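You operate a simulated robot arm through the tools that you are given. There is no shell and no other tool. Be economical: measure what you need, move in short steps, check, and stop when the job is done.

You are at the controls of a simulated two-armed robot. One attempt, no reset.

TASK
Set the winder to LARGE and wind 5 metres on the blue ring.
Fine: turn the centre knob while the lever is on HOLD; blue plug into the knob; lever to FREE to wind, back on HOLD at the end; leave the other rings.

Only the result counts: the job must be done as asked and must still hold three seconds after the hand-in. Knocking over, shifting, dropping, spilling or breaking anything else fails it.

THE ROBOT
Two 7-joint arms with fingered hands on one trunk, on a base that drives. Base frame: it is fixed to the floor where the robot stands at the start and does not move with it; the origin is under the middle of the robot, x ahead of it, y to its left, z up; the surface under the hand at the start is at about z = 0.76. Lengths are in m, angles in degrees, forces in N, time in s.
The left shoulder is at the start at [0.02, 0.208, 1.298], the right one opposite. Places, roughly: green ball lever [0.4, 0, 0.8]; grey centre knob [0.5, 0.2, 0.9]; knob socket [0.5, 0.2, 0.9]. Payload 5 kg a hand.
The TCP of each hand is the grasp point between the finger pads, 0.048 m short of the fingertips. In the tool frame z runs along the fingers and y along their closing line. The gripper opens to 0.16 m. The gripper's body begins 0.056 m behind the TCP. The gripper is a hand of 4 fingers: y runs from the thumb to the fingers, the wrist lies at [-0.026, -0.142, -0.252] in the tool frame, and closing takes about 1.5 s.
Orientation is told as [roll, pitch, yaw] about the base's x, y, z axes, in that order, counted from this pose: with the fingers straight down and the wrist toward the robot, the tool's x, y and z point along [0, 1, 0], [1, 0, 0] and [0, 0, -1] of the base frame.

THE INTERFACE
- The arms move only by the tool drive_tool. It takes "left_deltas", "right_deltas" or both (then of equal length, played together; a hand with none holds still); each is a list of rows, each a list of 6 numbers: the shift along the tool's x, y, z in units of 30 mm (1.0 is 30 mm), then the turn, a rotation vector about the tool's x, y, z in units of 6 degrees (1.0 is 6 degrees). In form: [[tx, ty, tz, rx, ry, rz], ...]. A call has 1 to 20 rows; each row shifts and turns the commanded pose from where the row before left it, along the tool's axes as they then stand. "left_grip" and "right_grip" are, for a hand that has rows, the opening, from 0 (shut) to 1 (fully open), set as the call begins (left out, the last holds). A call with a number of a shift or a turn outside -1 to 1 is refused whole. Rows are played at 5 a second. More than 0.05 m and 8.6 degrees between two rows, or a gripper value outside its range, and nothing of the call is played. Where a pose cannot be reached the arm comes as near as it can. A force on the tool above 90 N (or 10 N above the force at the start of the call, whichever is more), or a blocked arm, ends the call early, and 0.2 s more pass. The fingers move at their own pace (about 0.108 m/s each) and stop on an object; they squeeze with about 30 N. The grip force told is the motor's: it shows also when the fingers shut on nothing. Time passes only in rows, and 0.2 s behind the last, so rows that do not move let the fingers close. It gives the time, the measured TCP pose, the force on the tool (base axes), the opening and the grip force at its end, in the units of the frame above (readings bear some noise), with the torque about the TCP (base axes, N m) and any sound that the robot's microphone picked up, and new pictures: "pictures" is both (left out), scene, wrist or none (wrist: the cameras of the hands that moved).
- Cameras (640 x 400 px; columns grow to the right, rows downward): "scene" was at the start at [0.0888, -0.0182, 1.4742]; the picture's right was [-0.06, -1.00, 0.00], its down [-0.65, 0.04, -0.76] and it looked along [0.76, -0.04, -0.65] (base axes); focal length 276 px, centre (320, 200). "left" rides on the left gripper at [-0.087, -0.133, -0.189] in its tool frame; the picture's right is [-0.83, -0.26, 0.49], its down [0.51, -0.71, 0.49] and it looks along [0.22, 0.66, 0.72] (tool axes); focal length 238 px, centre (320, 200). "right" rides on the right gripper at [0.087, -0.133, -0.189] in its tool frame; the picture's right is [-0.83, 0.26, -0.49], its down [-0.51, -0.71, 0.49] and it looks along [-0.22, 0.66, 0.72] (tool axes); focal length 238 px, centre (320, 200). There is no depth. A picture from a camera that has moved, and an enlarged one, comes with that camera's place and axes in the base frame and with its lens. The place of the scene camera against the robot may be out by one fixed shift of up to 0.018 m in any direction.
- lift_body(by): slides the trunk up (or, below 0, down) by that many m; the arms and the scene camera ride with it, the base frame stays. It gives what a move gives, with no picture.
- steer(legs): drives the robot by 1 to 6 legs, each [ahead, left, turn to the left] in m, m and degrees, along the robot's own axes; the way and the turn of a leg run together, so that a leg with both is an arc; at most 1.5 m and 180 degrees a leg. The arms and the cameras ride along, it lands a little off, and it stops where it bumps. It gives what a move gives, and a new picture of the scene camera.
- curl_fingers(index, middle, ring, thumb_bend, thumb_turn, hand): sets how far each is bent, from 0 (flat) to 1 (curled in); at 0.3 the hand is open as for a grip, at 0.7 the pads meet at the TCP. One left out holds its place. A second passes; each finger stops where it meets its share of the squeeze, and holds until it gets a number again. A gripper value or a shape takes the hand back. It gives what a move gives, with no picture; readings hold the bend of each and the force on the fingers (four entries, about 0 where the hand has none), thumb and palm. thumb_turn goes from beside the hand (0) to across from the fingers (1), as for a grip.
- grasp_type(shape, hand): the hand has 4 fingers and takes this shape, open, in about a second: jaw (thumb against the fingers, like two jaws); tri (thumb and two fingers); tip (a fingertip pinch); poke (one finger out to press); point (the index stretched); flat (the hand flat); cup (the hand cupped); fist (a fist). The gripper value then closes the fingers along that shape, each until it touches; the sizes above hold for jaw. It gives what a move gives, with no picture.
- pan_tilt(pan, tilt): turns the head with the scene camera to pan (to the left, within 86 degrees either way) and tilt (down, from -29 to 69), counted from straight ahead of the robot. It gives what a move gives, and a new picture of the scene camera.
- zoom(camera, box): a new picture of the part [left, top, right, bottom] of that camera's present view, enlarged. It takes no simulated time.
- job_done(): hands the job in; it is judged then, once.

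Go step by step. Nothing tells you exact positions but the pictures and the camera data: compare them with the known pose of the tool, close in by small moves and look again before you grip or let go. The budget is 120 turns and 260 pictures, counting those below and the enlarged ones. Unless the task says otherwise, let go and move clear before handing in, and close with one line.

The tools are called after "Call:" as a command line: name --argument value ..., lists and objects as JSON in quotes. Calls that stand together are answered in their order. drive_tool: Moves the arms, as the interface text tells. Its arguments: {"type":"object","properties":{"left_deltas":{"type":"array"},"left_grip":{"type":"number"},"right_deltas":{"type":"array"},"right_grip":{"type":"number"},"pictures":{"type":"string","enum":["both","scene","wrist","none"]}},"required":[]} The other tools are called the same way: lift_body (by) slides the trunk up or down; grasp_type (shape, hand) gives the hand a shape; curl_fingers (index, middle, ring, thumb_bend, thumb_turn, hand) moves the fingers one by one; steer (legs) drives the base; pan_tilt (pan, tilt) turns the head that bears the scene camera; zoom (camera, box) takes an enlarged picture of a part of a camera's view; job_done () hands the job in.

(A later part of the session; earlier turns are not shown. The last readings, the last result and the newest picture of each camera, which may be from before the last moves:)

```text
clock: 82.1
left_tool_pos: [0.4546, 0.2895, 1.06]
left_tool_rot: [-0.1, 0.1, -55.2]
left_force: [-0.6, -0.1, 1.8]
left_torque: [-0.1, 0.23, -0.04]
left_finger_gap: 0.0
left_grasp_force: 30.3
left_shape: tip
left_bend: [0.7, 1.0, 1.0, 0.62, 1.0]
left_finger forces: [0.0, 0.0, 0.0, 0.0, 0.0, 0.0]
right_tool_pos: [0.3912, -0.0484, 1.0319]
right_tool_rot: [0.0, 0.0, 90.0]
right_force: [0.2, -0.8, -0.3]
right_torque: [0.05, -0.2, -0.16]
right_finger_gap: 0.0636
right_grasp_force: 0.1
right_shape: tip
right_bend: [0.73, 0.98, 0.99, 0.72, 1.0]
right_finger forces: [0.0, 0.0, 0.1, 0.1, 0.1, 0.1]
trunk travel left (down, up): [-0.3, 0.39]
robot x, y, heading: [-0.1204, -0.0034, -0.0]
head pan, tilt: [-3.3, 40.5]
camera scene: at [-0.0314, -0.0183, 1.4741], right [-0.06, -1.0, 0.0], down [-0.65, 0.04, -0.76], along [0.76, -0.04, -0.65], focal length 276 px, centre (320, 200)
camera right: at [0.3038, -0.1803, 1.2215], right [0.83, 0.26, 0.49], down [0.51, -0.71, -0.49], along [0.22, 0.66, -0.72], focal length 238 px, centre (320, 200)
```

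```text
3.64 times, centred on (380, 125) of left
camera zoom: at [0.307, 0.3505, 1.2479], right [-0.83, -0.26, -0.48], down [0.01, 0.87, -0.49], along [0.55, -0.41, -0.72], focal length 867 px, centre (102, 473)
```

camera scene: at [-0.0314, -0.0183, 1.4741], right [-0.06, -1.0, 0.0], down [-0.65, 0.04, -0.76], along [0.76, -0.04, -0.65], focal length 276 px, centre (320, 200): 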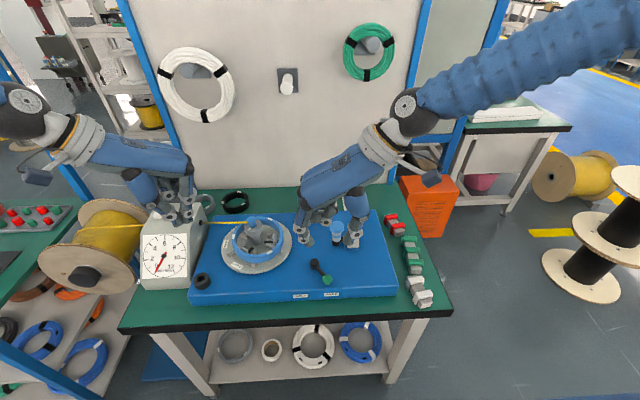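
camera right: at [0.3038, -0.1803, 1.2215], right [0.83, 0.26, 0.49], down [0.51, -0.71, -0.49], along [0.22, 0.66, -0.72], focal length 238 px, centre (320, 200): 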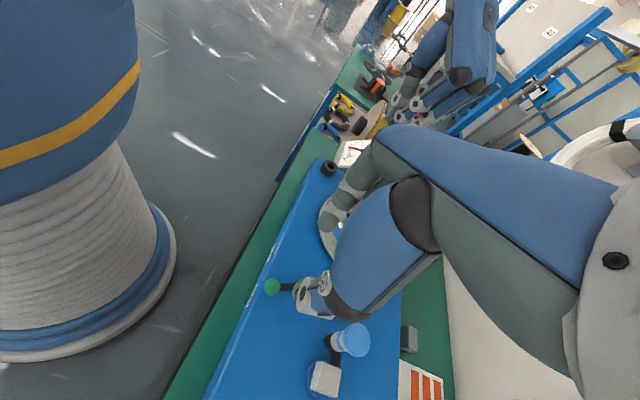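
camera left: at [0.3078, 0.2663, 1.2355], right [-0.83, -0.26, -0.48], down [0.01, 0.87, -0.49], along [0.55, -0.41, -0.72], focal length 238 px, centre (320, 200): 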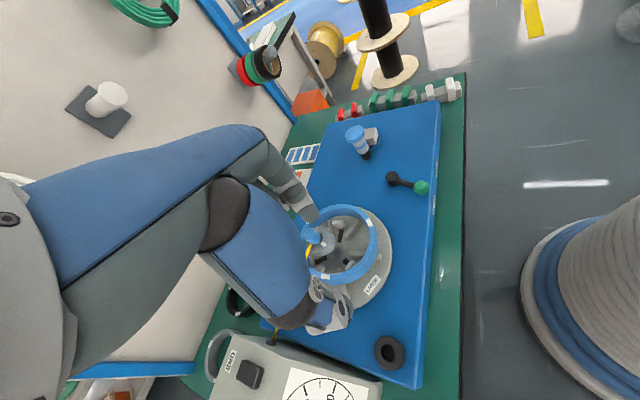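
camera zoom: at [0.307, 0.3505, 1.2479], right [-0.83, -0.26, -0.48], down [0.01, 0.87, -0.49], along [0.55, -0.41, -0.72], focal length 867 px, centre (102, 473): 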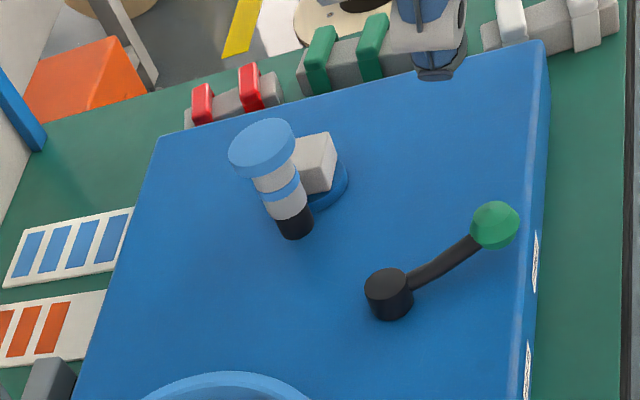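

It's a crank: hub about [0.513, -0.129], handle about [0.523, -0.085], cap top z≈0.90. I'll pinch its cap from above with the right hand.

Call:
drive_tool --right_deltas '[[-0.733, -0.2, 0, 0, 0, 0], [-0.733, -0.2, 0, 0, 0, 0], [-0.733, -0.2, 0, 0, 0, 0], [-0.733, -0.2, 0, 0, 0, 0], [-0.733, -0.2, 0, 0, 0, 0], [-0.733, -0.2, 0, 0, 0, 0], [0, 0, 0.6, 0, 0, 0], [0, 0, 0.6, 0, 0, 0], [0, 0, 0.6, 0, 0, 0], [0, 0, 0, 0, 0, 0]]' --right_grip 0.5 --pictures "wrist"

Call:
zoom --camera "scene" --box '[270, 190, 390, 290]'

Call:
zoom --camera "right" --box '[230, 180, 390, 320]'

Call:
zoom --camera "left" --box '[320, 70, 440, 180]'

```text
clock: 84.3
left_tool_pos: [0.4526, 0.291, 1.061]
left_tool_rot: [-0.1, 0.0, -55.2]
left_force: [-0.5, -0.2, -0.2]
left_torque: [-0.02, -0.05, -0.02]
left_finger_gap: 0.0
left_grasp_force: 30.4
left_shape: tip
left_bend: [0.7, 1.0, 1.0, 0.62, 1.0]
left_finger forces: [0.1, 0.1, 0.0, 0.0, 0.1, 0.1]
right_tool_pos: [0.5225, -0.0845, 0.9795]
right_tool_rot: [0.1, 0.0, 89.9]
right_force: [-0.3, 1.0, 1.2]
right_torque: [0.02, -0.05, -0.02]
right_finger_gap: 0.0793
right_grasp_force: 0.0
right_shape: tip
right_bend: [0.73, 0.98, 0.99, 0.7, 1.0]
right_finger forces: [0.0, 0.0, 0.0, 0.0, 0.0, 0.0]
trunk travel left (down, up): [-0.3, 0.39]
robot x, y, heading: [-0.1204, 0.0002, 0.1]
head pan, tilt: [-3.3, 40.5]
camera right: at [0.4339, -0.2164, 1.168], right [0.83, 0.26, 0.49], down [0.51, -0.71, -0.49], along [0.22, 0.66, -0.72], focal length 238 px, centre (320, 200)
```

right: 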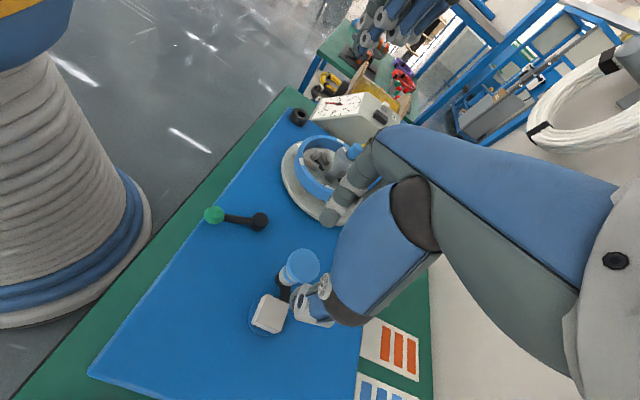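

```text
4.00 times, centred on (330, 240) of scene
camera zoom: at [-0.0322, -0.018, 1.4742], right [-0.06, -1.0, 0.0], down [-0.65, 0.04, -0.76], along [0.76, -0.04, -0.65], focal length 1105 px, centre (280, 40)
```

zoom: 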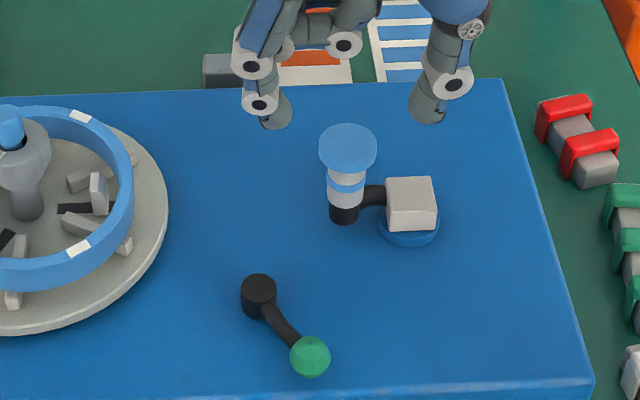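

```text
2.86 times, centred on (310, 250) of right
camera zoom: at [0.4339, -0.2164, 1.168], right [0.83, 0.26, 0.49], down [0.51, -0.71, -0.49], along [0.22, 0.66, -0.72], focal length 681 px, centre (349, 57)
```

zoom: 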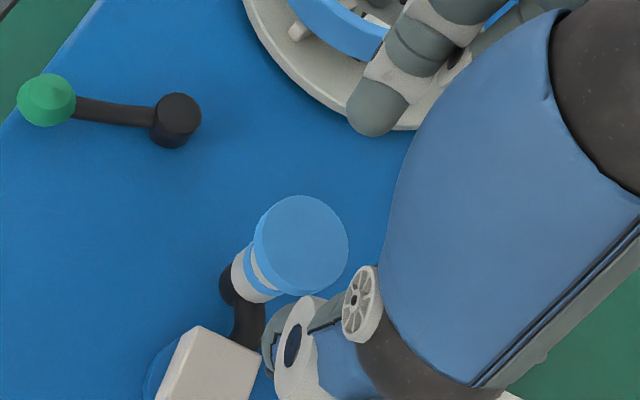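

```text
3.64 times, centred on (380, 125) of left
camera zoom: at [0.3063, 0.3507, 1.2482], right [-0.83, -0.26, -0.49], down [0.01, 0.87, -0.49], along [0.55, -0.41, -0.72], focal length 867 px, centre (102, 473)
```

zoom: 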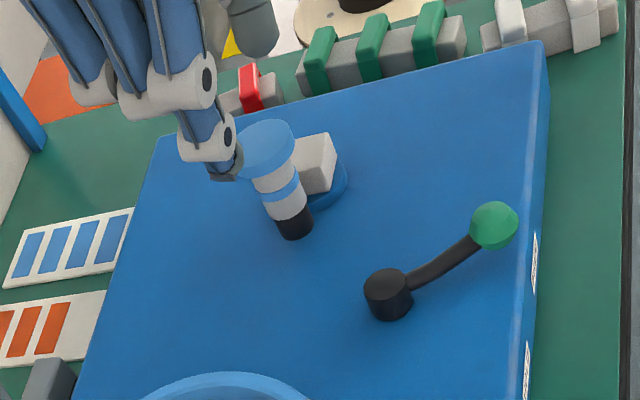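

Call:
drive_tool --right_deltas '[[-0.05, 0.05, 0.7, 0, 0, 0], [0, 0, 0.7, 0, 0, 0], [0, 0, 0.6, 0, 0, 0], [0, 0, 0, 0, 0, 0]]' --pictures "none"

Call:
drive_tool --right_deltas '[[0, 0, 0, 0, 0, 0], [0, 0, 0, 0, 0, 0], [0, 0, 0, 0, 0, 0], [0, 0, 0, 0, 0, 0], [0, 0, 0, 0, 0, 0]]' --right_grip 0.15 --pictures "none"

Call:
zoom --camera "scene" --box '[270, 190, 390, 290]'

Call:
zoom --camera "right" --box '[230, 180, 390, 320]'

```text
clock: 85.3
left_tool_pos: [0.4524, 0.2917, 1.0612]
left_tool_rot: [-0.1, -0.1, -55.2]
left_force: [-0.5, 0.4, -0.5]
left_torque: [0.0, -0.06, 0.03]
left_finger_gap: 0.0003
left_grasp_force: 30.1
left_shape: tip
left_bend: [0.7, 1.0, 1.0, 0.62, 1.0]
left_finger forces: [0.1, 0.0, 0.0, 0.0, 0.0, 0.0]
right_tool_pos: [0.5244, -0.0829, 0.9191]
right_tool_rot: [0.0, 0.0, 89.9]
right_force: [-0.2, -0.4, 0.1]
right_torque: [-0.02, -0.03, -0.03]
right_finger_gap: 0.0796
right_grasp_force: 0.1
right_shape: tip
right_bend: [0.73, 0.98, 0.99, 0.7, 1.0]
right_finger forces: [0.1, 0.0, 0.0, 0.0, 0.0, 0.0]
trunk travel left (down, up): [-0.3, 0.39]
robot x, y, heading: [-0.121, 0.002, 0.3]
head pan, tilt: [-3.3, 40.5]
```

```text
clock: 86.5
left_tool_pos: [0.4539, 0.2906, 1.0594]
left_tool_rot: [0.0, -0.1, -55.3]
left_force: [0.1, 0.2, 0.2]
left_torque: [0.02, 0.01, 0.0]
left_finger_gap: 0.0001
left_grasp_force: 30.1
left_shape: tip
left_bend: [0.7, 1.0, 1.0, 0.62, 1.0]
left_finger forces: [0.0, 0.0, 0.0, 0.1, 0.0, 0.0]
right_tool_pos: [0.5238, -0.0834, 0.9185]
right_tool_rot: [0.1, 0.0, 90.0]
right_force: [-0.1, -5.7, 0.4]
right_torque: [-0.11, -0.02, -0.03]
right_finger_gap: 0.0248
right_grasp_force: 0.0
right_shape: tip
right_bend: [0.72, 0.98, 0.99, 0.73, 1.0]
right_finger forces: [0.0, 0.1, 0.0, 0.0, 4.5, 0.0]
trunk travel left (down, up): [-0.3, 0.39]
robot x, y, heading: [-0.1197, 0.0019, -0.1]
head pan, tilt: [-3.3, 40.5]
```

```text
4.00 times, centred on (330, 240) of scene
camera zoom: at [-0.032, -0.0185, 1.4742], right [-0.06, -1.0, 0.0], down [-0.65, 0.04, -0.76], along [0.76, -0.04, -0.65], focal length 1105 px, centre (280, 40)
```

zoom: 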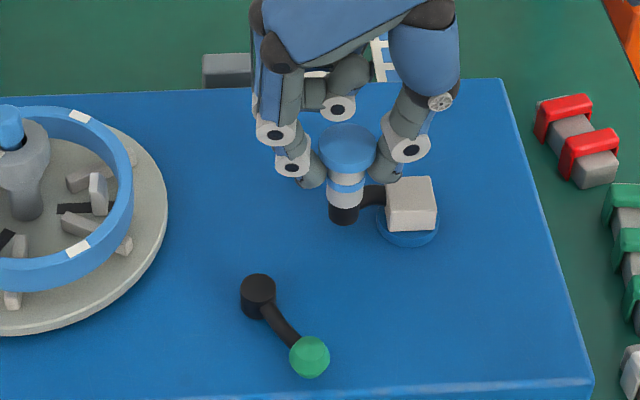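

```text
2.86 times, centred on (310, 250) of right
camera zoom: at [0.4356, -0.2148, 1.1072], right [0.83, 0.26, 0.49], down [0.51, -0.71, -0.49], along [0.22, 0.66, -0.72], focal length 681 px, centre (349, 57)
```

zoom: 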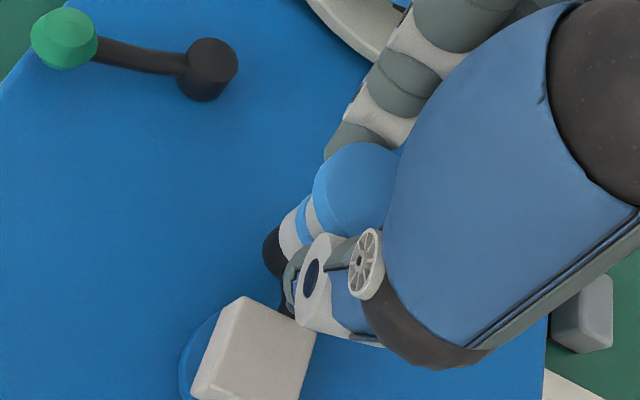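

The fingers encircle the handle below its cap. I'll firm the grip a little and try a 60° clockwise test turn.

Call:
drive_tool --right_deltas '[[0, 0, 0, 0, 0, 0], [0, 0, 0, 0, 0, 0], [-0.37, -0.14, 0, 0, 0, 0], [-0.32, -0.23, 0, 0, 0, 0], [-0.25, -0.31, 0, 0, 0, 0], [-0.16, -0.36, 0, 0, 0, 0], [0, 0, 0, 0, 0, 0]]' --right_grip 0.08 --pictures "scene"

Call:
zoom --camera "scene" --box '[210, 190, 390, 310]'

Call:
zoom --camera "scene" --box '[130, 220, 210, 290]'

```text
clock: 88.1
left_tool_pos: [0.4547, 0.2897, 1.061]
left_tool_rot: [-0.1, 0.0, -55.2]
left_force: [-0.5, 0.3, 0.7]
left_torque: [0.03, -0.07, 0.02]
left_finger_gap: 0.0001
left_grasp_force: 29.4
left_shape: tip
left_bend: [0.7, 1.0, 1.0, 0.62, 1.0]
left_finger forces: [0.0, 0.0, 0.0, 0.0, 0.0, 0.0]
right_tool_pos: [0.5516, -0.1158, 0.9161]
right_tool_rot: [0.6, 0.2, 90.2]
right_force: [-9.0, -3.1, -19.8]
right_torque: [-0.1, -0.08, -0.07]
right_finger_gap: 0.0188
right_grasp_force: 30.1
right_shape: tip
right_bend: [0.72, 1.0, 1.0, 0.76, 1.0]
right_finger forces: [14.6, 0.0, 0.0, 0.1, 18.5, 0.0]
trunk travel left (down, up): [-0.3, 0.39]
robot x, y, heading: [-0.1214, 0.0005, -0.2]
head pan, tilt: [-3.3, 40.5]
camera scene: at [-0.0324, -0.0191, 1.4742], right [-0.06, -1.0, 0.0], down [-0.65, 0.04, -0.76], along [0.76, -0.04, -0.65], focal length 276 px, centre (320, 200)
```

scene: 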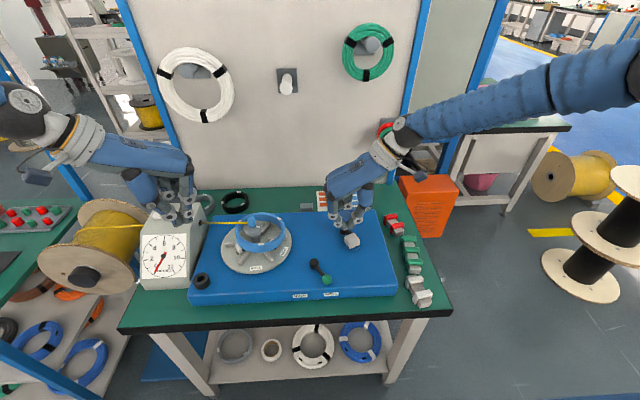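

```text
3.33 times, centred on (300, 250) of scene
camera zoom: at [-0.0324, -0.0191, 1.4742], right [-0.06, -1.0, 0.0], down [-0.65, 0.04, -0.76], along [0.76, -0.04, -0.65], focal length 921 px, centre (387, 33)
```

zoom: 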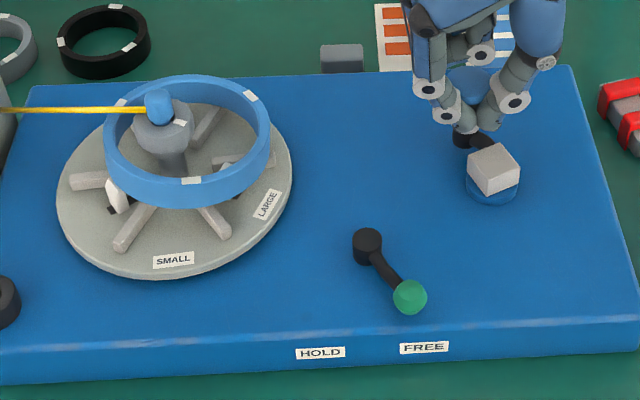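

```text
5.71 times, centred on (170, 255) of scene
camera zoom: at [-0.0324, -0.0191, 1.4742], right [-0.06, -1.0, 0.0], down [-0.65, 0.04, -0.76], along [0.76, -0.04, -0.65], focal length 1579 px, centre (1177, -114)
```

zoom: 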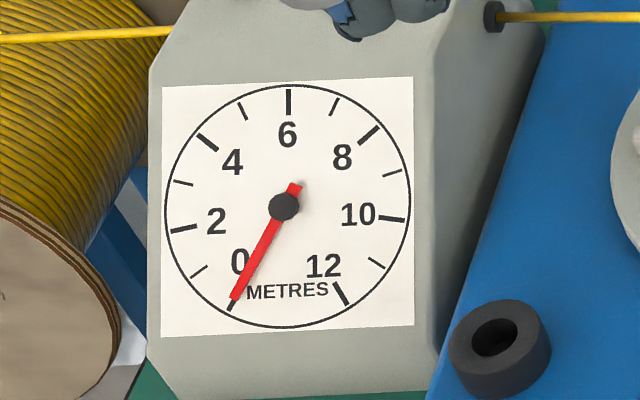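

The crank drives the disc (disc turned ~88° CCW for 58° crank). The ring looks odd on the left side; I'll zoom.

Call:
zoom --camera "scene" --box '[220, 205, 300, 280]'

Call:
zoom --camera "left" --box '[280, 140, 440, 290]'

```text
5.33 times, centred on (260, 242) of scene
camera zoom: at [-0.0324, -0.0191, 1.4742], right [-0.06, -1.0, 0.0], down [-0.65, 0.04, -0.76], along [0.76, -0.04, -0.65], focal length 1474 px, centre (640, -27)
```

zoom: 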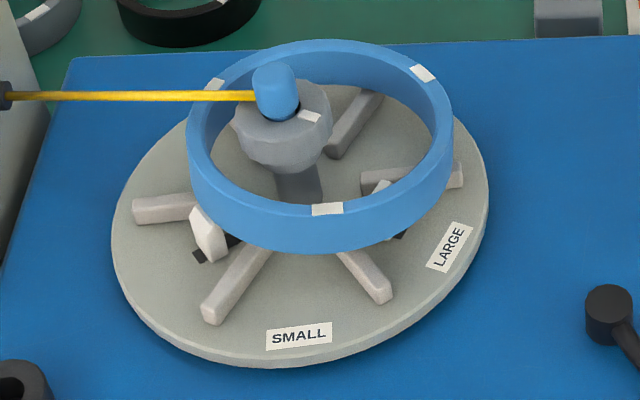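

```text
2.67 times, centred on (360, 215) of left
camera zoom: at [0.3065, 0.3493, 1.2483], right [-0.83, -0.26, -0.49], down [0.01, 0.87, -0.49], along [0.55, -0.42, -0.72], focal length 636 px, centre (213, 160)
```

zoom: 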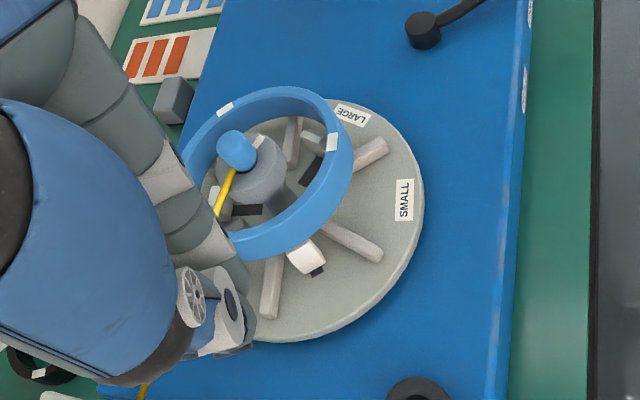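

The ring was never fully seated: it rode over the jaw at the back and is now displaced with one jaw outside. I'll set the lever back to HOLD first, then re-seat the ring and use SMALL→LARGE to centre it.

Call:
drive_tool --right_deltas '[[0, 0, 0, 0, 0, 0], [0, 0, 0, 0, 0, 0], [0, 0, 0, 0, 0, 0], [0, 0, -0.9, 0, 0, 0], [0, 0, -0.9, 0, 0, 0], [0, 0, -1, 0, 0, 0], [0, 0, -1, 0, 0, 0], [0.765, 0.32, 0, 0, 0, 0], [0.765, 0.32, 0, 0, 0, 0], [0.765, 0.32, 0, 0, 0, 0], [0.765, 0.32, 0, 0, 0, 0], [0.765, 0.32, 0, 0, 0, 0], [0.765, 0.32, 0, 0, 0, 0], [0.765, 0.32, 0, 0, 0, 0], [0, 0, 0.9, 0, 0, 0], [0, 0, 0.9, 0, 0, 0], [0, 0, 0.9, 0, 0, 0], [0, 0, 0, 0, 0, 0]]' --right_grip 0.4 --pictures "scene"

Call:
zoom --camera "scene" --box '[210, 200, 370, 310]'

```text
clock: 91.9
left_tool_pos: [0.4524, 0.2911, 1.0602]
left_tool_rot: [-0.1, 0.0, -55.2]
left_force: [-0.1, -0.4, 0.8]
left_torque: [-0.04, -0.02, 0.0]
left_finger_gap: 0.0
left_grasp_force: 29.9
left_shape: tip
left_bend: [0.7, 1.0, 1.0, 0.62, 1.0]
left_finger forces: [0.0, 0.0, 0.0, 0.0, 0.0, 0.0]
right_tool_pos: [0.3952, -0.0484, 0.9534]
right_tool_rot: [0.0, 0.0, 90.1]
right_force: [0.4, 0.0, 0.6]
right_torque: [-0.02, -0.07, -0.05]
right_finger_gap: 0.0636
right_grasp_force: 0.0
right_shape: tip
right_bend: [0.73, 0.98, 0.99, 0.72, 1.0]
right_finger forces: [0.1, 0.0, 0.1, 0.1, 0.0, 0.1]
trunk travel left (down, up): [-0.3, 0.39]
robot x, y, heading: [-0.1227, -0.0003, -0.2]
head pan, tilt: [-3.3, 40.5]
camera scene: at [-0.0328, -0.0179, 1.4743], right [-0.06, -1.0, 0.0], down [-0.65, 0.04, -0.76], along [0.76, -0.04, -0.65], focal length 276 px, centre (320, 200)
```

scene: 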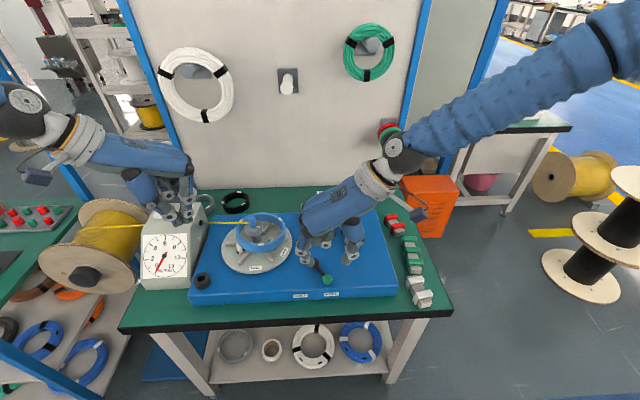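

```text
3.64 times, centred on (290, 255) of scene
camera zoom: at [-0.0328, -0.0179, 1.4743], right [-0.06, -1.0, 0.0], down [-0.65, 0.04, -0.76], along [0.76, -0.04, -0.65], focal length 1005 px, centre (429, 0)
```

zoom: 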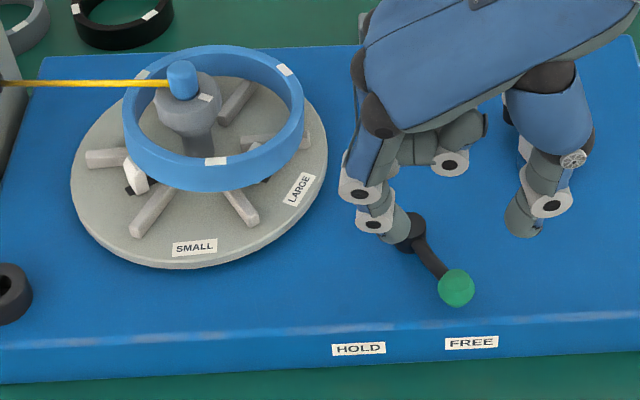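

Call:
drive_tool --right_deltas '[[0.17, 0, 0.8, 0, 0, 0], [0, 0, 0.8, 0, 0, 0], [0, 0, 0.75, 0, 0, 0], [0, 0, 0, 0, 0, 0]]' --pictures "none"

Call:
drive_tool --right_deltas '[[0, 0, 0, 0, 0, 0], [0, 0, 0, 0, 0, 0], [0, 0, 0, 0, 0, 0], [0, 0, 0, 0, 0, 0], [0.18, 0.33, 0, 0, 0, 0], [0.11, 0.37, 0, 0, 0, 0], [0.04, 0.38, 0, 0, 0, 0], [-0.04, 0.38, 0, 0, 0, 0], [-0.11, 0.37, 0, 0, 0, 0], [-0.18, 0.33, 0, 0, 0, 0], [0, 0, 0, 0, 0, 0]]' --right_grip 0.1 --pictures "none"

Call:
drive_tool --right_deltas '[[0, 0, 0, 0, 0, 0], [0, 0, 0, 0, 0, 0], [0, 0, 0, 0, 0, 0], [0, 0, -0.9, 0, 0, 0], [0, 0, -0.9, 0, 0, 0], [0, 0, -0.9, 0, 0, 0], [0, 0, -0.9, 0, 0, 0], [0, 0, 0, 0, 0, 0]]' --right_grip 0.4 --pictures "none"

Call:
zoom --camera "scene" --box '[210, 200, 370, 310]'

```text
clock: 92.9
left_tool_pos: [0.4528, 0.2914, 1.0607]
left_tool_rot: [-0.2, 0.0, -55.3]
left_force: [-0.3, 0.1, 0.2]
left_torque: [0.02, -0.02, 0.04]
left_finger_gap: 0.0
left_grasp_force: 29.5
left_shape: tip
left_bend: [0.7, 1.0, 1.0, 0.62, 1.0]
left_finger forces: [0.0, 0.0, 0.0, 0.1, 0.0, 0.1]
right_tool_pos: [0.3903, -0.0469, 0.8813]
right_tool_rot: [-0.1, -0.1, 90.0]
right_force: [0.3, -0.4, -0.4]
right_torque: [-0.02, -0.08, 0.0]
right_finger_gap: 0.0639
right_grasp_force: 0.1
right_shape: tip
right_bend: [0.73, 0.98, 0.99, 0.72, 1.0]
right_finger forces: [0.1, 0.1, 0.0, 0.0, 0.0, 0.1]
trunk travel left (down, up): [-0.3, 0.39]
robot x, y, heading: [-0.1224, 0.0009, -0.3]
head pan, tilt: [-3.3, 40.5]
```

```text
clock: 95.3
left_tool_pos: [0.4523, 0.2912, 1.0619]
left_tool_rot: [0.0, 0.0, -55.2]
left_force: [-0.5, -0.5, 2.0]
left_torque: [-0.09, 0.24, -0.03]
left_finger_gap: 0.0
left_grasp_force: 29.8
left_shape: tip
left_bend: [0.7, 1.0, 1.0, 0.62, 1.0]
left_finger forces: [0.0, 0.0, 0.0, 0.1, 0.1, 0.1]
right_tool_pos: [0.3887, 0.018, 0.8826]
right_tool_rot: [0.2, 0.0, 90.1]
right_force: [-19.4, -19.4, 53.8]
right_torque: [2.9, 1.1, -0.3]
right_finger_gap: 0.0192
right_grasp_force: 30.2
right_shape: tip
right_bend: [0.72, 1.0, 1.0, 0.75, 0.99]
right_finger forces: [21.7, 0.0, 0.0, 0.0, 30.3, 0.0]
trunk travel left (down, up): [-0.3, 0.39]
robot x, y, heading: [-0.1225, 0.0017, -0.2]
head pan, tilt: [-3.3, 40.5]
```

```text
clock: 97.1
left_tool_pos: [0.4538, 0.291, 1.0602]
left_tool_rot: [-0.2, 0.0, -55.1]
left_force: [0.5, 0.1, -0.5]
left_torque: [-0.01, 0.02, 0.0]
left_finger_gap: 0.0001
left_grasp_force: 30.1
left_shape: tip
left_bend: [0.7, 1.0, 1.0, 0.62, 1.0]
left_finger forces: [0.1, 0.1, 0.0, 0.1, 0.0, 0.0]
right_tool_pos: [0.3913, 0.0166, 0.9888]
right_tool_rot: [0.0, 0.0, 90.1]
right_force: [0.3, -0.9, 0.4]
right_torque: [0.02, 0.01, -0.01]
right_finger_gap: 0.0635
right_grasp_force: 0.1
right_shape: tip
right_bend: [0.73, 0.98, 0.99, 0.72, 1.0]
right_finger forces: [0.1, 0.0, 0.0, 0.0, 0.0, 0.0]
trunk travel left (down, up): [-0.3, 0.39]
robot x, y, heading: [-0.1229, -0.001, -0.1]
head pan, tilt: [-3.3, 40.5]
```

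```text
3.64 times, centred on (290, 255) of scene
camera zoom: at [-0.0314, -0.018, 1.4741], right [-0.06, -1.0, 0.0], down [-0.65, 0.04, -0.76], along [0.76, -0.04, -0.65], focal length 1005 px, centre (429, 0)
```

zoom: 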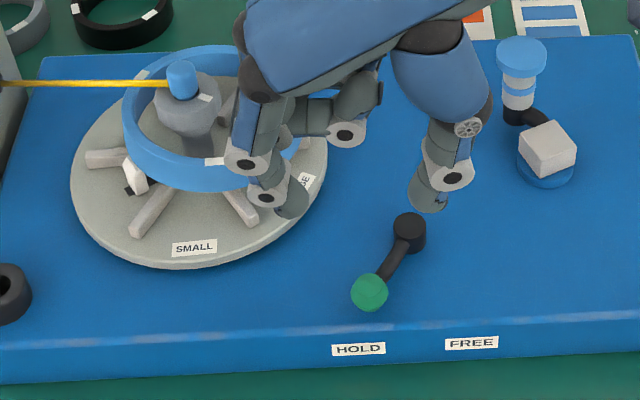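

Lever is on HOLD. Now I'll turn the right hand to yaw 20° and bring it over the front wall of the ring.

Call:
drive_tool --right_deltas '[[0, 0, 0, 0, 0, 0.97], [0, 0, 0, 0, 0, 0.97], [0, 0, 0, 0, 0, 0.97], [0, 0, 0, 0, 0, 0.97], [0, 0, 0, 0, 0, 0.97], [0, 0, 0, 0, 0, 0.97], [0, 0, 0, 0, 0, 0.97], [0, 0, 0, 0, 0, 0.97], [0, 0, 0, 0, 0, 0.97], [0, 0, 0, 0, 0, 0.97], [0, 0, 0, 0, 0, 0.97], [0, 0, 0, 0, 0, 0.97], [0.34, 0.713, 0, 0, 0, 0], [0.34, 0.713, 0, 0, 0, 0], [0.34, 0.713, 0, 0, 0, 0], [0.34, 0.713, 0, 0, 0, 0], [0.34, 0.713, 0, 0, 0, 0], [0.34, 0.713, 0, 0, 0, 0], [0, 0, 0, 0, 0, 0]]' --right_grip 0.3 --pictures "both"

Call:
zoom --camera "scene" --box '[210, 190, 310, 280]'

Call:
zoom --camera "left" --box '[280, 140, 440, 290]'

Call:
zoom --camera "right" --box '[220, 160, 380, 320]'

```text
clock: 101.1
left_tool_pos: [0.4523, 0.291, 1.0602]
left_tool_rot: [-0.1, 0.0, -55.2]
left_force: [0.0, -0.5, 0.8]
left_torque: [0.04, -0.06, -0.03]
left_finger_gap: 0.0
left_grasp_force: 30.1
left_shape: tip
left_bend: [0.7, 1.0, 1.0, 0.62, 1.0]
left_finger forces: [0.0, 0.0, 0.0, 0.0, 0.0, 0.1]
right_tool_pos: [0.492, 0.1198, 0.99]
right_tool_rot: [0.1, 0.0, 20.1]
right_force: [0.4, 0.2, 0.7]
right_torque: [-0.01, -0.01, -0.02]
right_finger_gap: 0.0487
right_grasp_force: 0.0
right_shape: tip
right_bend: [0.73, 0.98, 0.99, 0.74, 1.0]
right_finger forces: [0.0, 0.0, 0.0, 0.1, 0.0, 0.1]
trunk travel left (down, up): [-0.3, 0.39]
robot x, y, heading: [-0.1191, -0.0029, -0.0]
head pan, tilt: [-3.3, 40.5]
camera scene: at [-0.0326, -0.0182, 1.4743], right [-0.06, -1.0, 0.0], down [-0.65, 0.04, -0.76], along [0.76, -0.04, -0.65], focal length 276 px, centre (320, 200)
camera right: at [0.3361, 0.1564, 1.1785], right [0.53, -0.69, 0.49], down [-0.49, -0.72, -0.49], along [0.69, 0.02, -0.72], focal length 238 px, centre (320, 200)
```

scene: 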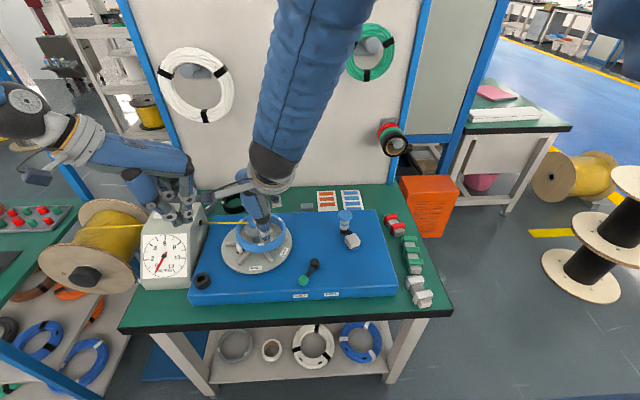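
right: 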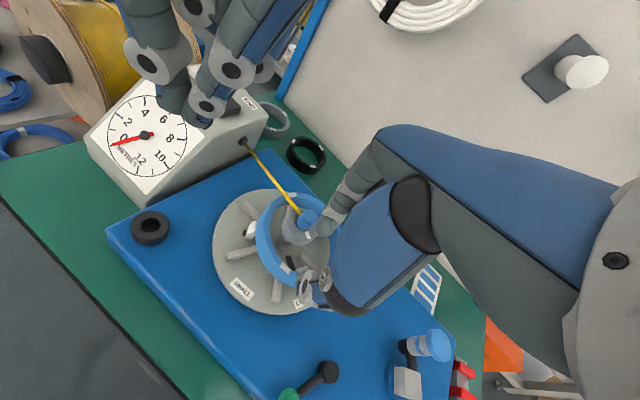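

```text
4.44 times, centred on (260, 235) of scene
camera zoom: at [-0.0326, -0.0182, 1.4743], right [-0.06, -1.0, 0.0], down [-0.65, 0.04, -0.76], along [0.76, -0.04, -0.65], focal length 1228 px, centre (587, 44)
```

zoom: 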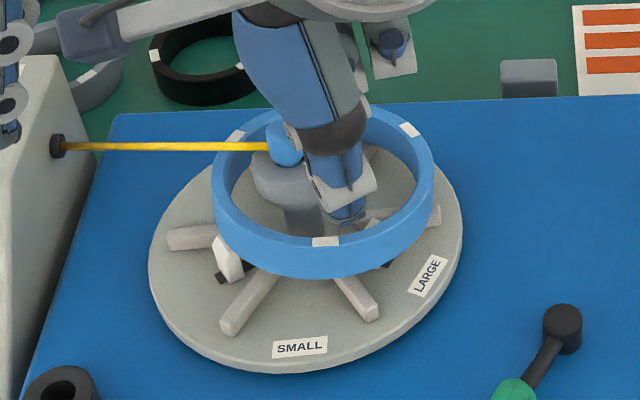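

```text
2.67 times, centred on (360, 215) of left
camera zoom: at [0.3059, 0.3506, 1.2484], right [-0.83, -0.26, -0.49], down [0.01, 0.87, -0.49], along [0.55, -0.41, -0.72], focal length 636 px, centre (213, 160)
```

zoom: 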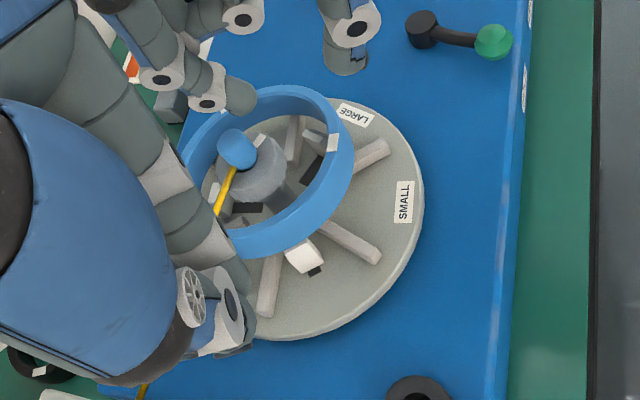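

```text
2.50 times, centred on (300, 240) of right
camera zoom: at [0.3361, 0.1564, 1.1785], right [0.53, -0.69, 0.49], down [-0.49, -0.72, -0.49], along [0.69, 0.02, -0.72], focal length 596 px, centre (370, 100)
```

zoom: 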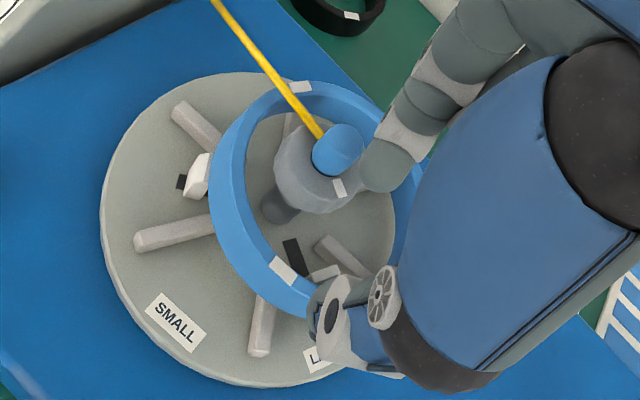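

The index would be too close to the plug here. I'll shift to the right-front of the ring (yaw 55°), where there's more room from the knob.

Call:
drive_tool --right_deltas '[[0, 0, -1, 0, 0, 0], [-0.69, 0.19, 0, 0, 0, 0], [-0.69, 0.19, 0, 0, 0, 0], [0, 0, 0, 0, 0, -0.97], [0, 0, 0, 0, 0, -0.97], [0, 0, 0, 0, 0, -0.97], [0, 0, 0, 0, 0, -0.97], [0, 0, 0, 0, 0, -0.97], [0, 0, 0, 0, 0, -0.97], [0, 0, 0.9, 0, 0, 0], [0, 0, 0.9, 0, 0, 0], [0, 0, 0.9, 0, 0, 0], [0, 0, 0, 0, 0, 0]]' --pictures "wrist"

Call:
zoom --camera "right" --box '[220, 160, 380, 320]'

Call:
zoom --camera "scene" --box '[220, 200, 310, 280]'

```text
clock: 103.9
left_tool_pos: [0.4536, 0.2919, 1.0616]
left_tool_rot: [-0.1, 0.1, -55.2]
left_force: [-0.8, -0.1, -0.2]
left_torque: [-0.03, -0.02, 0.02]
left_finger_gap: 0.0
left_grasp_force: 30.1
left_shape: tip
left_bend: [0.7, 1.0, 1.0, 0.62, 1.0]
left_finger forces: [0.0, 0.0, 0.0, 0.1, 0.0, 0.0]
right_tool_pos: [0.517, 0.085, 0.9386]
right_tool_rot: [0.0, 0.0, 55.1]
right_force: [-0.1, -2.1, 1.1]
right_torque: [-0.03, -0.01, -0.06]
right_finger_gap: 0.0482
right_grasp_force: 0.0
right_shape: tip
right_bend: [0.73, 0.98, 0.99, 0.74, 1.0]
right_finger forces: [2.1, 0.0, 0.1, 0.1, 0.1, 0.1]
trunk travel left (down, up): [-0.3, 0.39]
robot x, y, heading: [-0.1203, -0.0015, 0.0]
head pan, tilt: [-3.3, 40.5]
camera right: at [0.3689, 0.0268, 1.1264], right [0.83, -0.27, 0.49], down [0.01, -0.87, -0.49], along [0.55, 0.41, -0.72], focal length 238 px, centre (320, 200)
```

right: 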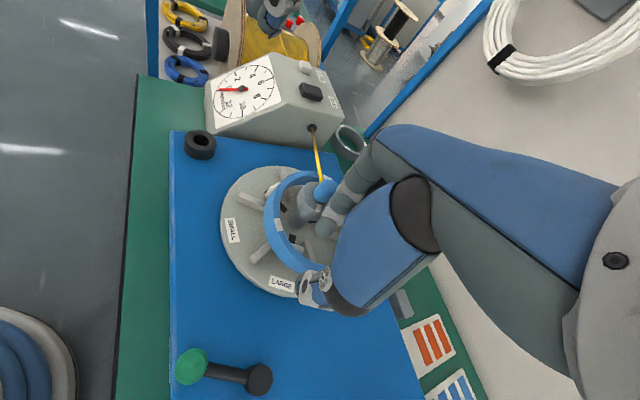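

```text
2.50 times, centred on (300, 240) of right
camera zoom: at [0.3689, 0.0268, 1.1264], right [0.83, -0.27, 0.49], down [0.01, -0.87, -0.49], along [0.55, 0.41, -0.72], focal length 596 px, centre (370, 100)
```

zoom: 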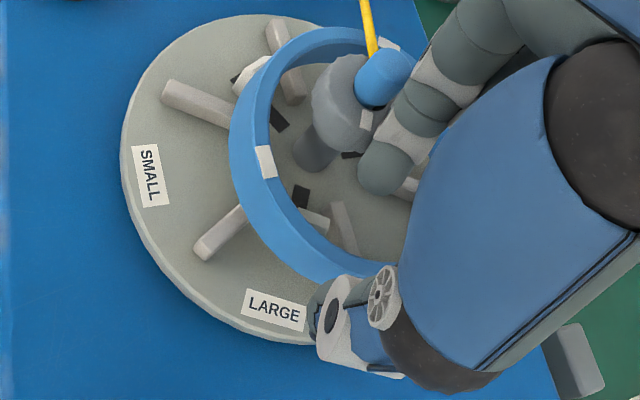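

```text
5.00 times, centred on (265, 240) of scene
camera zoom: at [-0.0325, -0.0181, 1.4743], right [-0.06, -1.0, 0.0], down [-0.65, 0.04, -0.76], along [0.76, -0.04, -0.65], focal length 1382 px, centre (595, 0)
```

zoom: 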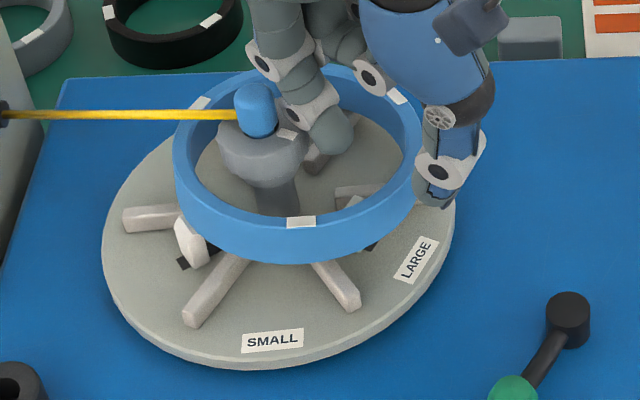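

Call:
drive_tool --right_deltas '[[0, 0, 0, 0, 0, 0], [0, 0, 0, 0, 0, 0], [0, 0, 0.4, 0, 0, 0], [0, 0, 0.4, 0, 0, 0], [0, 0, 0.4, 0, 0, 0], [0, 0, 0, 0, 0, 0]]' --right_grip 0.2 --pictures "none"

Call:
zoom --camera "right" --box '[220, 160, 380, 320]'

Call:
zoom --camera "scene" --box '[220, 200, 310, 280]'

```text
clock: 105.3
left_tool_pos: [0.4514, 0.2879, 1.062]
left_tool_rot: [0.1, 0.0, -55.3]
left_force: [-0.6, -0.6, -0.5]
left_torque: [-0.02, -0.02, -0.03]
left_finger_gap: 0.0003
left_grasp_force: 30.4
left_shape: tip
left_bend: [0.7, 1.0, 1.0, 0.62, 1.0]
left_finger forces: [0.1, 0.1, 0.0, 0.0, 0.1, 0.0]
right_tool_pos: [0.519, 0.0838, 0.909]
right_tool_rot: [-0.3, -0.6, 54.8]
right_force: [2.5, -19.8, 52.1]
right_torque: [1.97, -0.67, -0.52]
right_finger_gap: 0.0299
right_grasp_force: 0.0
right_shape: tip
right_bend: [0.73, 0.98, 0.99, 0.74, 1.0]
right_finger forces: [64.3, 0.0, 0.1, 0.1, 0.0, 0.1]
trunk travel left (down, up): [-0.3, 0.39]
robot x, y, heading: [-0.121, 0.0001, -0.3]
head pan, tilt: [-3.3, 40.5]
```

```text
2.50 times, centred on (300, 240) of right
camera zoom: at [0.3686, 0.0253, 1.096], right [0.83, -0.27, 0.49], down [0.01, -0.87, -0.5], along [0.56, 0.41, -0.71], focal length 596 px, centre (370, 100)
```

zoom: 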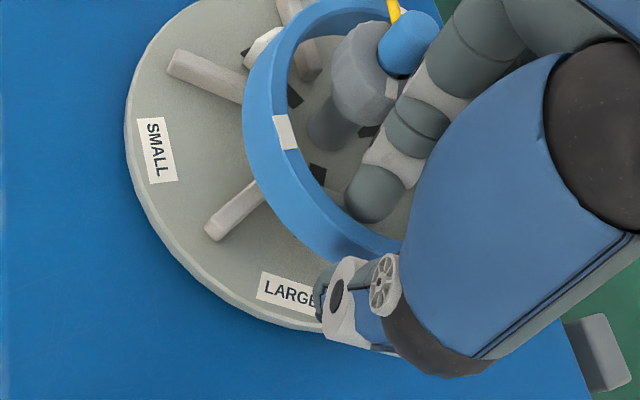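

```text
5.00 times, centred on (265, 240) of scene
camera zoom: at [-0.035, -0.0205, 1.4749], right [-0.06, -1.0, 0.0], down [-0.65, 0.04, -0.76], along [0.76, -0.04, -0.65], focal length 1382 px, centre (595, 0)
```

zoom: 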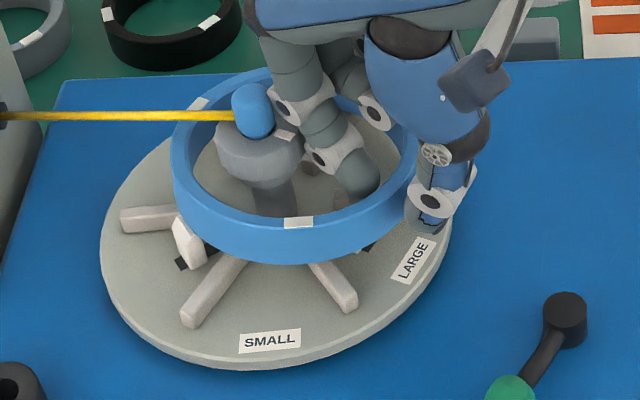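

The index landed on a jaw. I'll back up and move along the wall to yaw 35°, between jaw and knob.

Call:
drive_tool --right_deltas '[[0, 0, -0.6, 0, 0, 0], [0, 0, -0.9, 0, 0, 0], [0, 0, 0, 0, 0, 0.83], [0, 0, 0, 0, 0, 0.83], [0, 0, 0, 0, 0, 0.83], [0, 0, 0, 0, 0, 0.83], [0.86, -0.18, 0, 0, 0, 0], [0, 0, 0.6, 0, 0, 0], [0, 0, 0, 0, 0, 0]]' --pictures "none"

Call:
zoom --camera "right" --box '[220, 160, 380, 320]'

Call:
zoom --camera "scene" --box '[220, 200, 310, 280]'

```text
clock: 107.3
left_tool_pos: [0.4531, 0.2905, 1.0598]
left_tool_rot: [-0.1, 0.0, -55.3]
left_force: [-1.2, 0.6, 2.6]
left_torque: [-0.14, 0.21, 0.03]
left_finger_gap: 0.0004
left_grasp_force: 29.9
left_shape: tip
left_bend: [0.7, 1.0, 1.0, 0.62, 1.0]
left_finger forces: [0.0, 0.1, 0.1, 0.0, 0.0, 0.0]
right_tool_pos: [0.4969, 0.1012, 0.93]
right_tool_rot: [-0.1, -0.2, 35.0]
right_force: [-7.6, -16.6, 23.4]
right_torque: [0.14, -2.44, -1.18]
right_finger_gap: 0.0309
right_grasp_force: 0.1
right_shape: tip
right_bend: [0.73, 0.98, 0.99, 0.74, 1.0]
right_finger forces: [19.5, 0.0, 0.0, 0.0, 0.0, 0.0]
trunk travel left (down, up): [-0.3, 0.39]
robot x, y, heading: [-0.1241, 0.0023, -0.0]
head pan, tilt: [-3.3, 40.5]
```

```text
2.50 times, centred on (300, 240) of right
camera zoom: at [0.3368, 0.0965, 1.1193], right [0.69, -0.54, 0.49], down [-0.29, -0.82, -0.49], along [0.66, 0.2, -0.72], focal length 596 px, centre (370, 100)
```

zoom: 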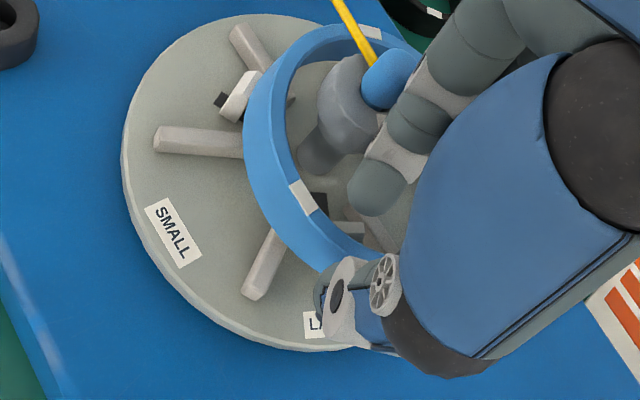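

```text
5.00 times, centred on (265, 240) of scene
camera zoom: at [-0.0334, -0.0185, 1.4744], right [-0.06, -1.0, 0.0], down [-0.65, 0.04, -0.76], along [0.76, -0.04, -0.65], focal length 1382 px, centre (595, 0)
```

zoom: 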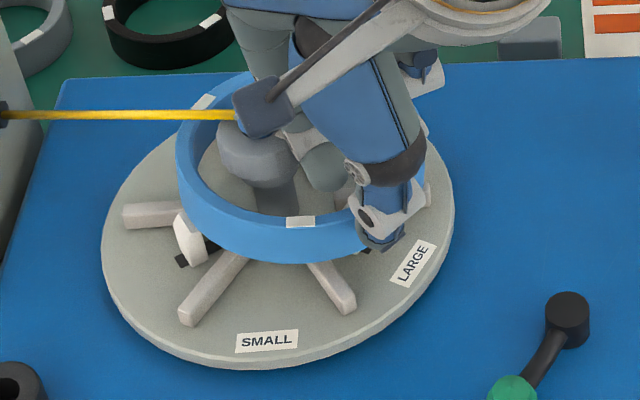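

Gripping from the inside is too cramped. Better: grip the ring from outside across its diameter with the left hand in jaw shape, palm above the plug. First I'll retract the right hand to its viewing place.

Call:
drive_tool --right_deltas '[[0, -0.3, -0.5, 0, 0, 0], [0, 0, -1, 0, 0, 0], [0, 0, -1, 0, 0, 0], [0, 0, -1, 0, 0, 0], [0, 0, 0, 0, 0, 0.97], [0, 0, 0, 0, 0, 0.97], [0, 0, 0, 0, 0, 0.97], [0, 0, 0, 0, 0, 0.97], [0, 0, 0, 0, 0, 0.97], [0, 0, 0, 0, 0, 0.97], [-0.98, -0.17, -0.7, 0, 0, 0], [-0.98, -0.17, -0.7, 0, 0, 0], [-0.98, -0.17, -0.7, 0, 0, 0], [-0.98, -0.17, -0.7, 0, 0, 0], [-0.98, -0.17, -0.7, 0, 0, 0], [-0.98, -0.17, -0.7, 0, 0, 0], [-0.98, -0.17, -0.7, 0, 0, 0], [-0.98, -0.17, -0.6, 0, 0, 0], [-0.98, 0, 0, 0, 0, 0], [-0.98, 0, 0, 0, 0, 0]]' --pictures "none"

Call:
grasp_type --hand "left" --shape "jaw"

Call:
zoom --camera "right" --box '[60, 100, 200, 230]'

Call:
zoom --camera "scene" --box '[220, 200, 310, 280]'

```text
clock: 111.5
left_tool_pos: [0.4524, 0.2904, 1.0605]
left_tool_rot: [0.1, 0.0, -55.2]
left_force: [-0.1, -0.3, 0.3]
left_torque: [0.12, -0.06, 0.01]
left_finger_gap: 0.0
left_grasp_force: 30.3
left_shape: tip
left_bend: [0.7, 1.0, 1.0, 0.62, 1.0]
left_finger forces: [0.0, 0.0, 0.0, 0.0, 0.0, 0.0]
right_tool_pos: [0.4497, -0.1984, 1.1979]
right_tool_rot: [0.1, 0.0, 0.3]
right_force: [-0.6, -1.4, -0.3]
right_torque: [0.1, -0.02, 0.0]
right_finger_gap: 0.032
right_grasp_force: 0.1
right_shape: tip
right_bend: [0.72, 0.98, 0.99, 0.74, 1.0]
right_finger forces: [0.1, 0.0, 0.0, 0.0, 0.0, 0.0]
trunk travel left (down, up): [-0.3, 0.39]
robot x, y, heading: [-0.1185, 0.0026, -0.1]
head pan, tilt: [-3.3, 40.5]
```

```text
clock: 112.4
left_tool_pos: [0.4528, 0.291, 1.0597]
left_tool_rot: [0.0, 0.0, -55.2]
left_force: [0.5, 0.5, 0.0]
left_torque: [0.0, 0.02, -0.04]
left_finger_gap: 0.1597
left_grasp_force: 0.0
left_shape: jaw
left_bend: [0.3, 0.3, 0.3, 0.3, 0.98]
left_finger forces: [0.1, 0.1, 0.0, 0.0, 0.0, 0.1]
right_tool_pos: [0.4495, -0.1964, 1.1981]
right_tool_rot: [0.0, -0.1, 0.3]
right_force: [-0.1, -0.2, -0.3]
right_torque: [0.03, -0.04, -0.03]
right_finger_gap: 0.0321
right_grasp_force: 0.2
right_shape: tip
right_bend: [0.72, 0.98, 0.99, 0.74, 1.0]
right_finger forces: [0.0, 0.1, 0.0, 0.0, 0.0, 0.0]
trunk travel left (down, up): [-0.3, 0.39]
robot x, y, heading: [-0.1208, -0.0012, 0.1]
head pan, tilt: [-3.3, 40.5]
```

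```text
3.08 times, centred on (130, 165) of right
camera zoom: at [0.3158, -0.1094, 1.3858], right [0.26, -0.83, 0.49], down [-0.71, -0.51, -0.49], along [0.66, -0.22, -0.72], focal length 733 px, centre (905, 308)
```

zoom: 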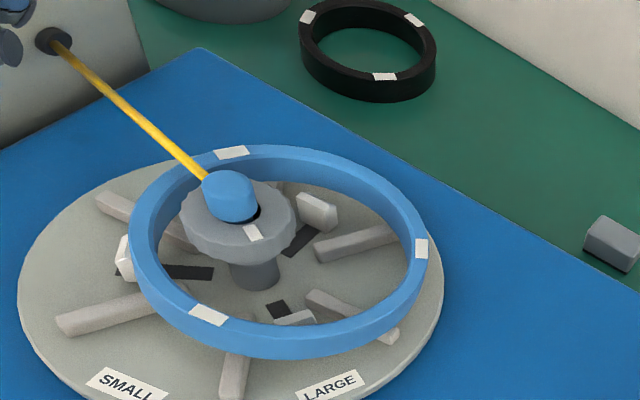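

```text
5.00 times, centred on (265, 240) of scene
camera zoom: at [-0.0322, -0.0184, 1.4742], right [-0.06, -1.0, 0.0], down [-0.65, 0.04, -0.76], along [0.76, -0.04, -0.65], focal length 1382 px, centre (595, 0)
```

zoom: 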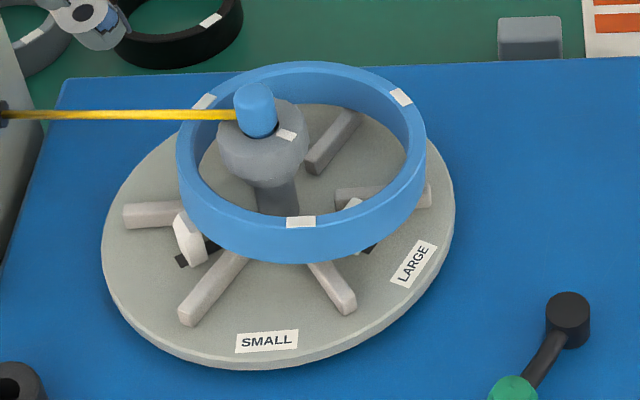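

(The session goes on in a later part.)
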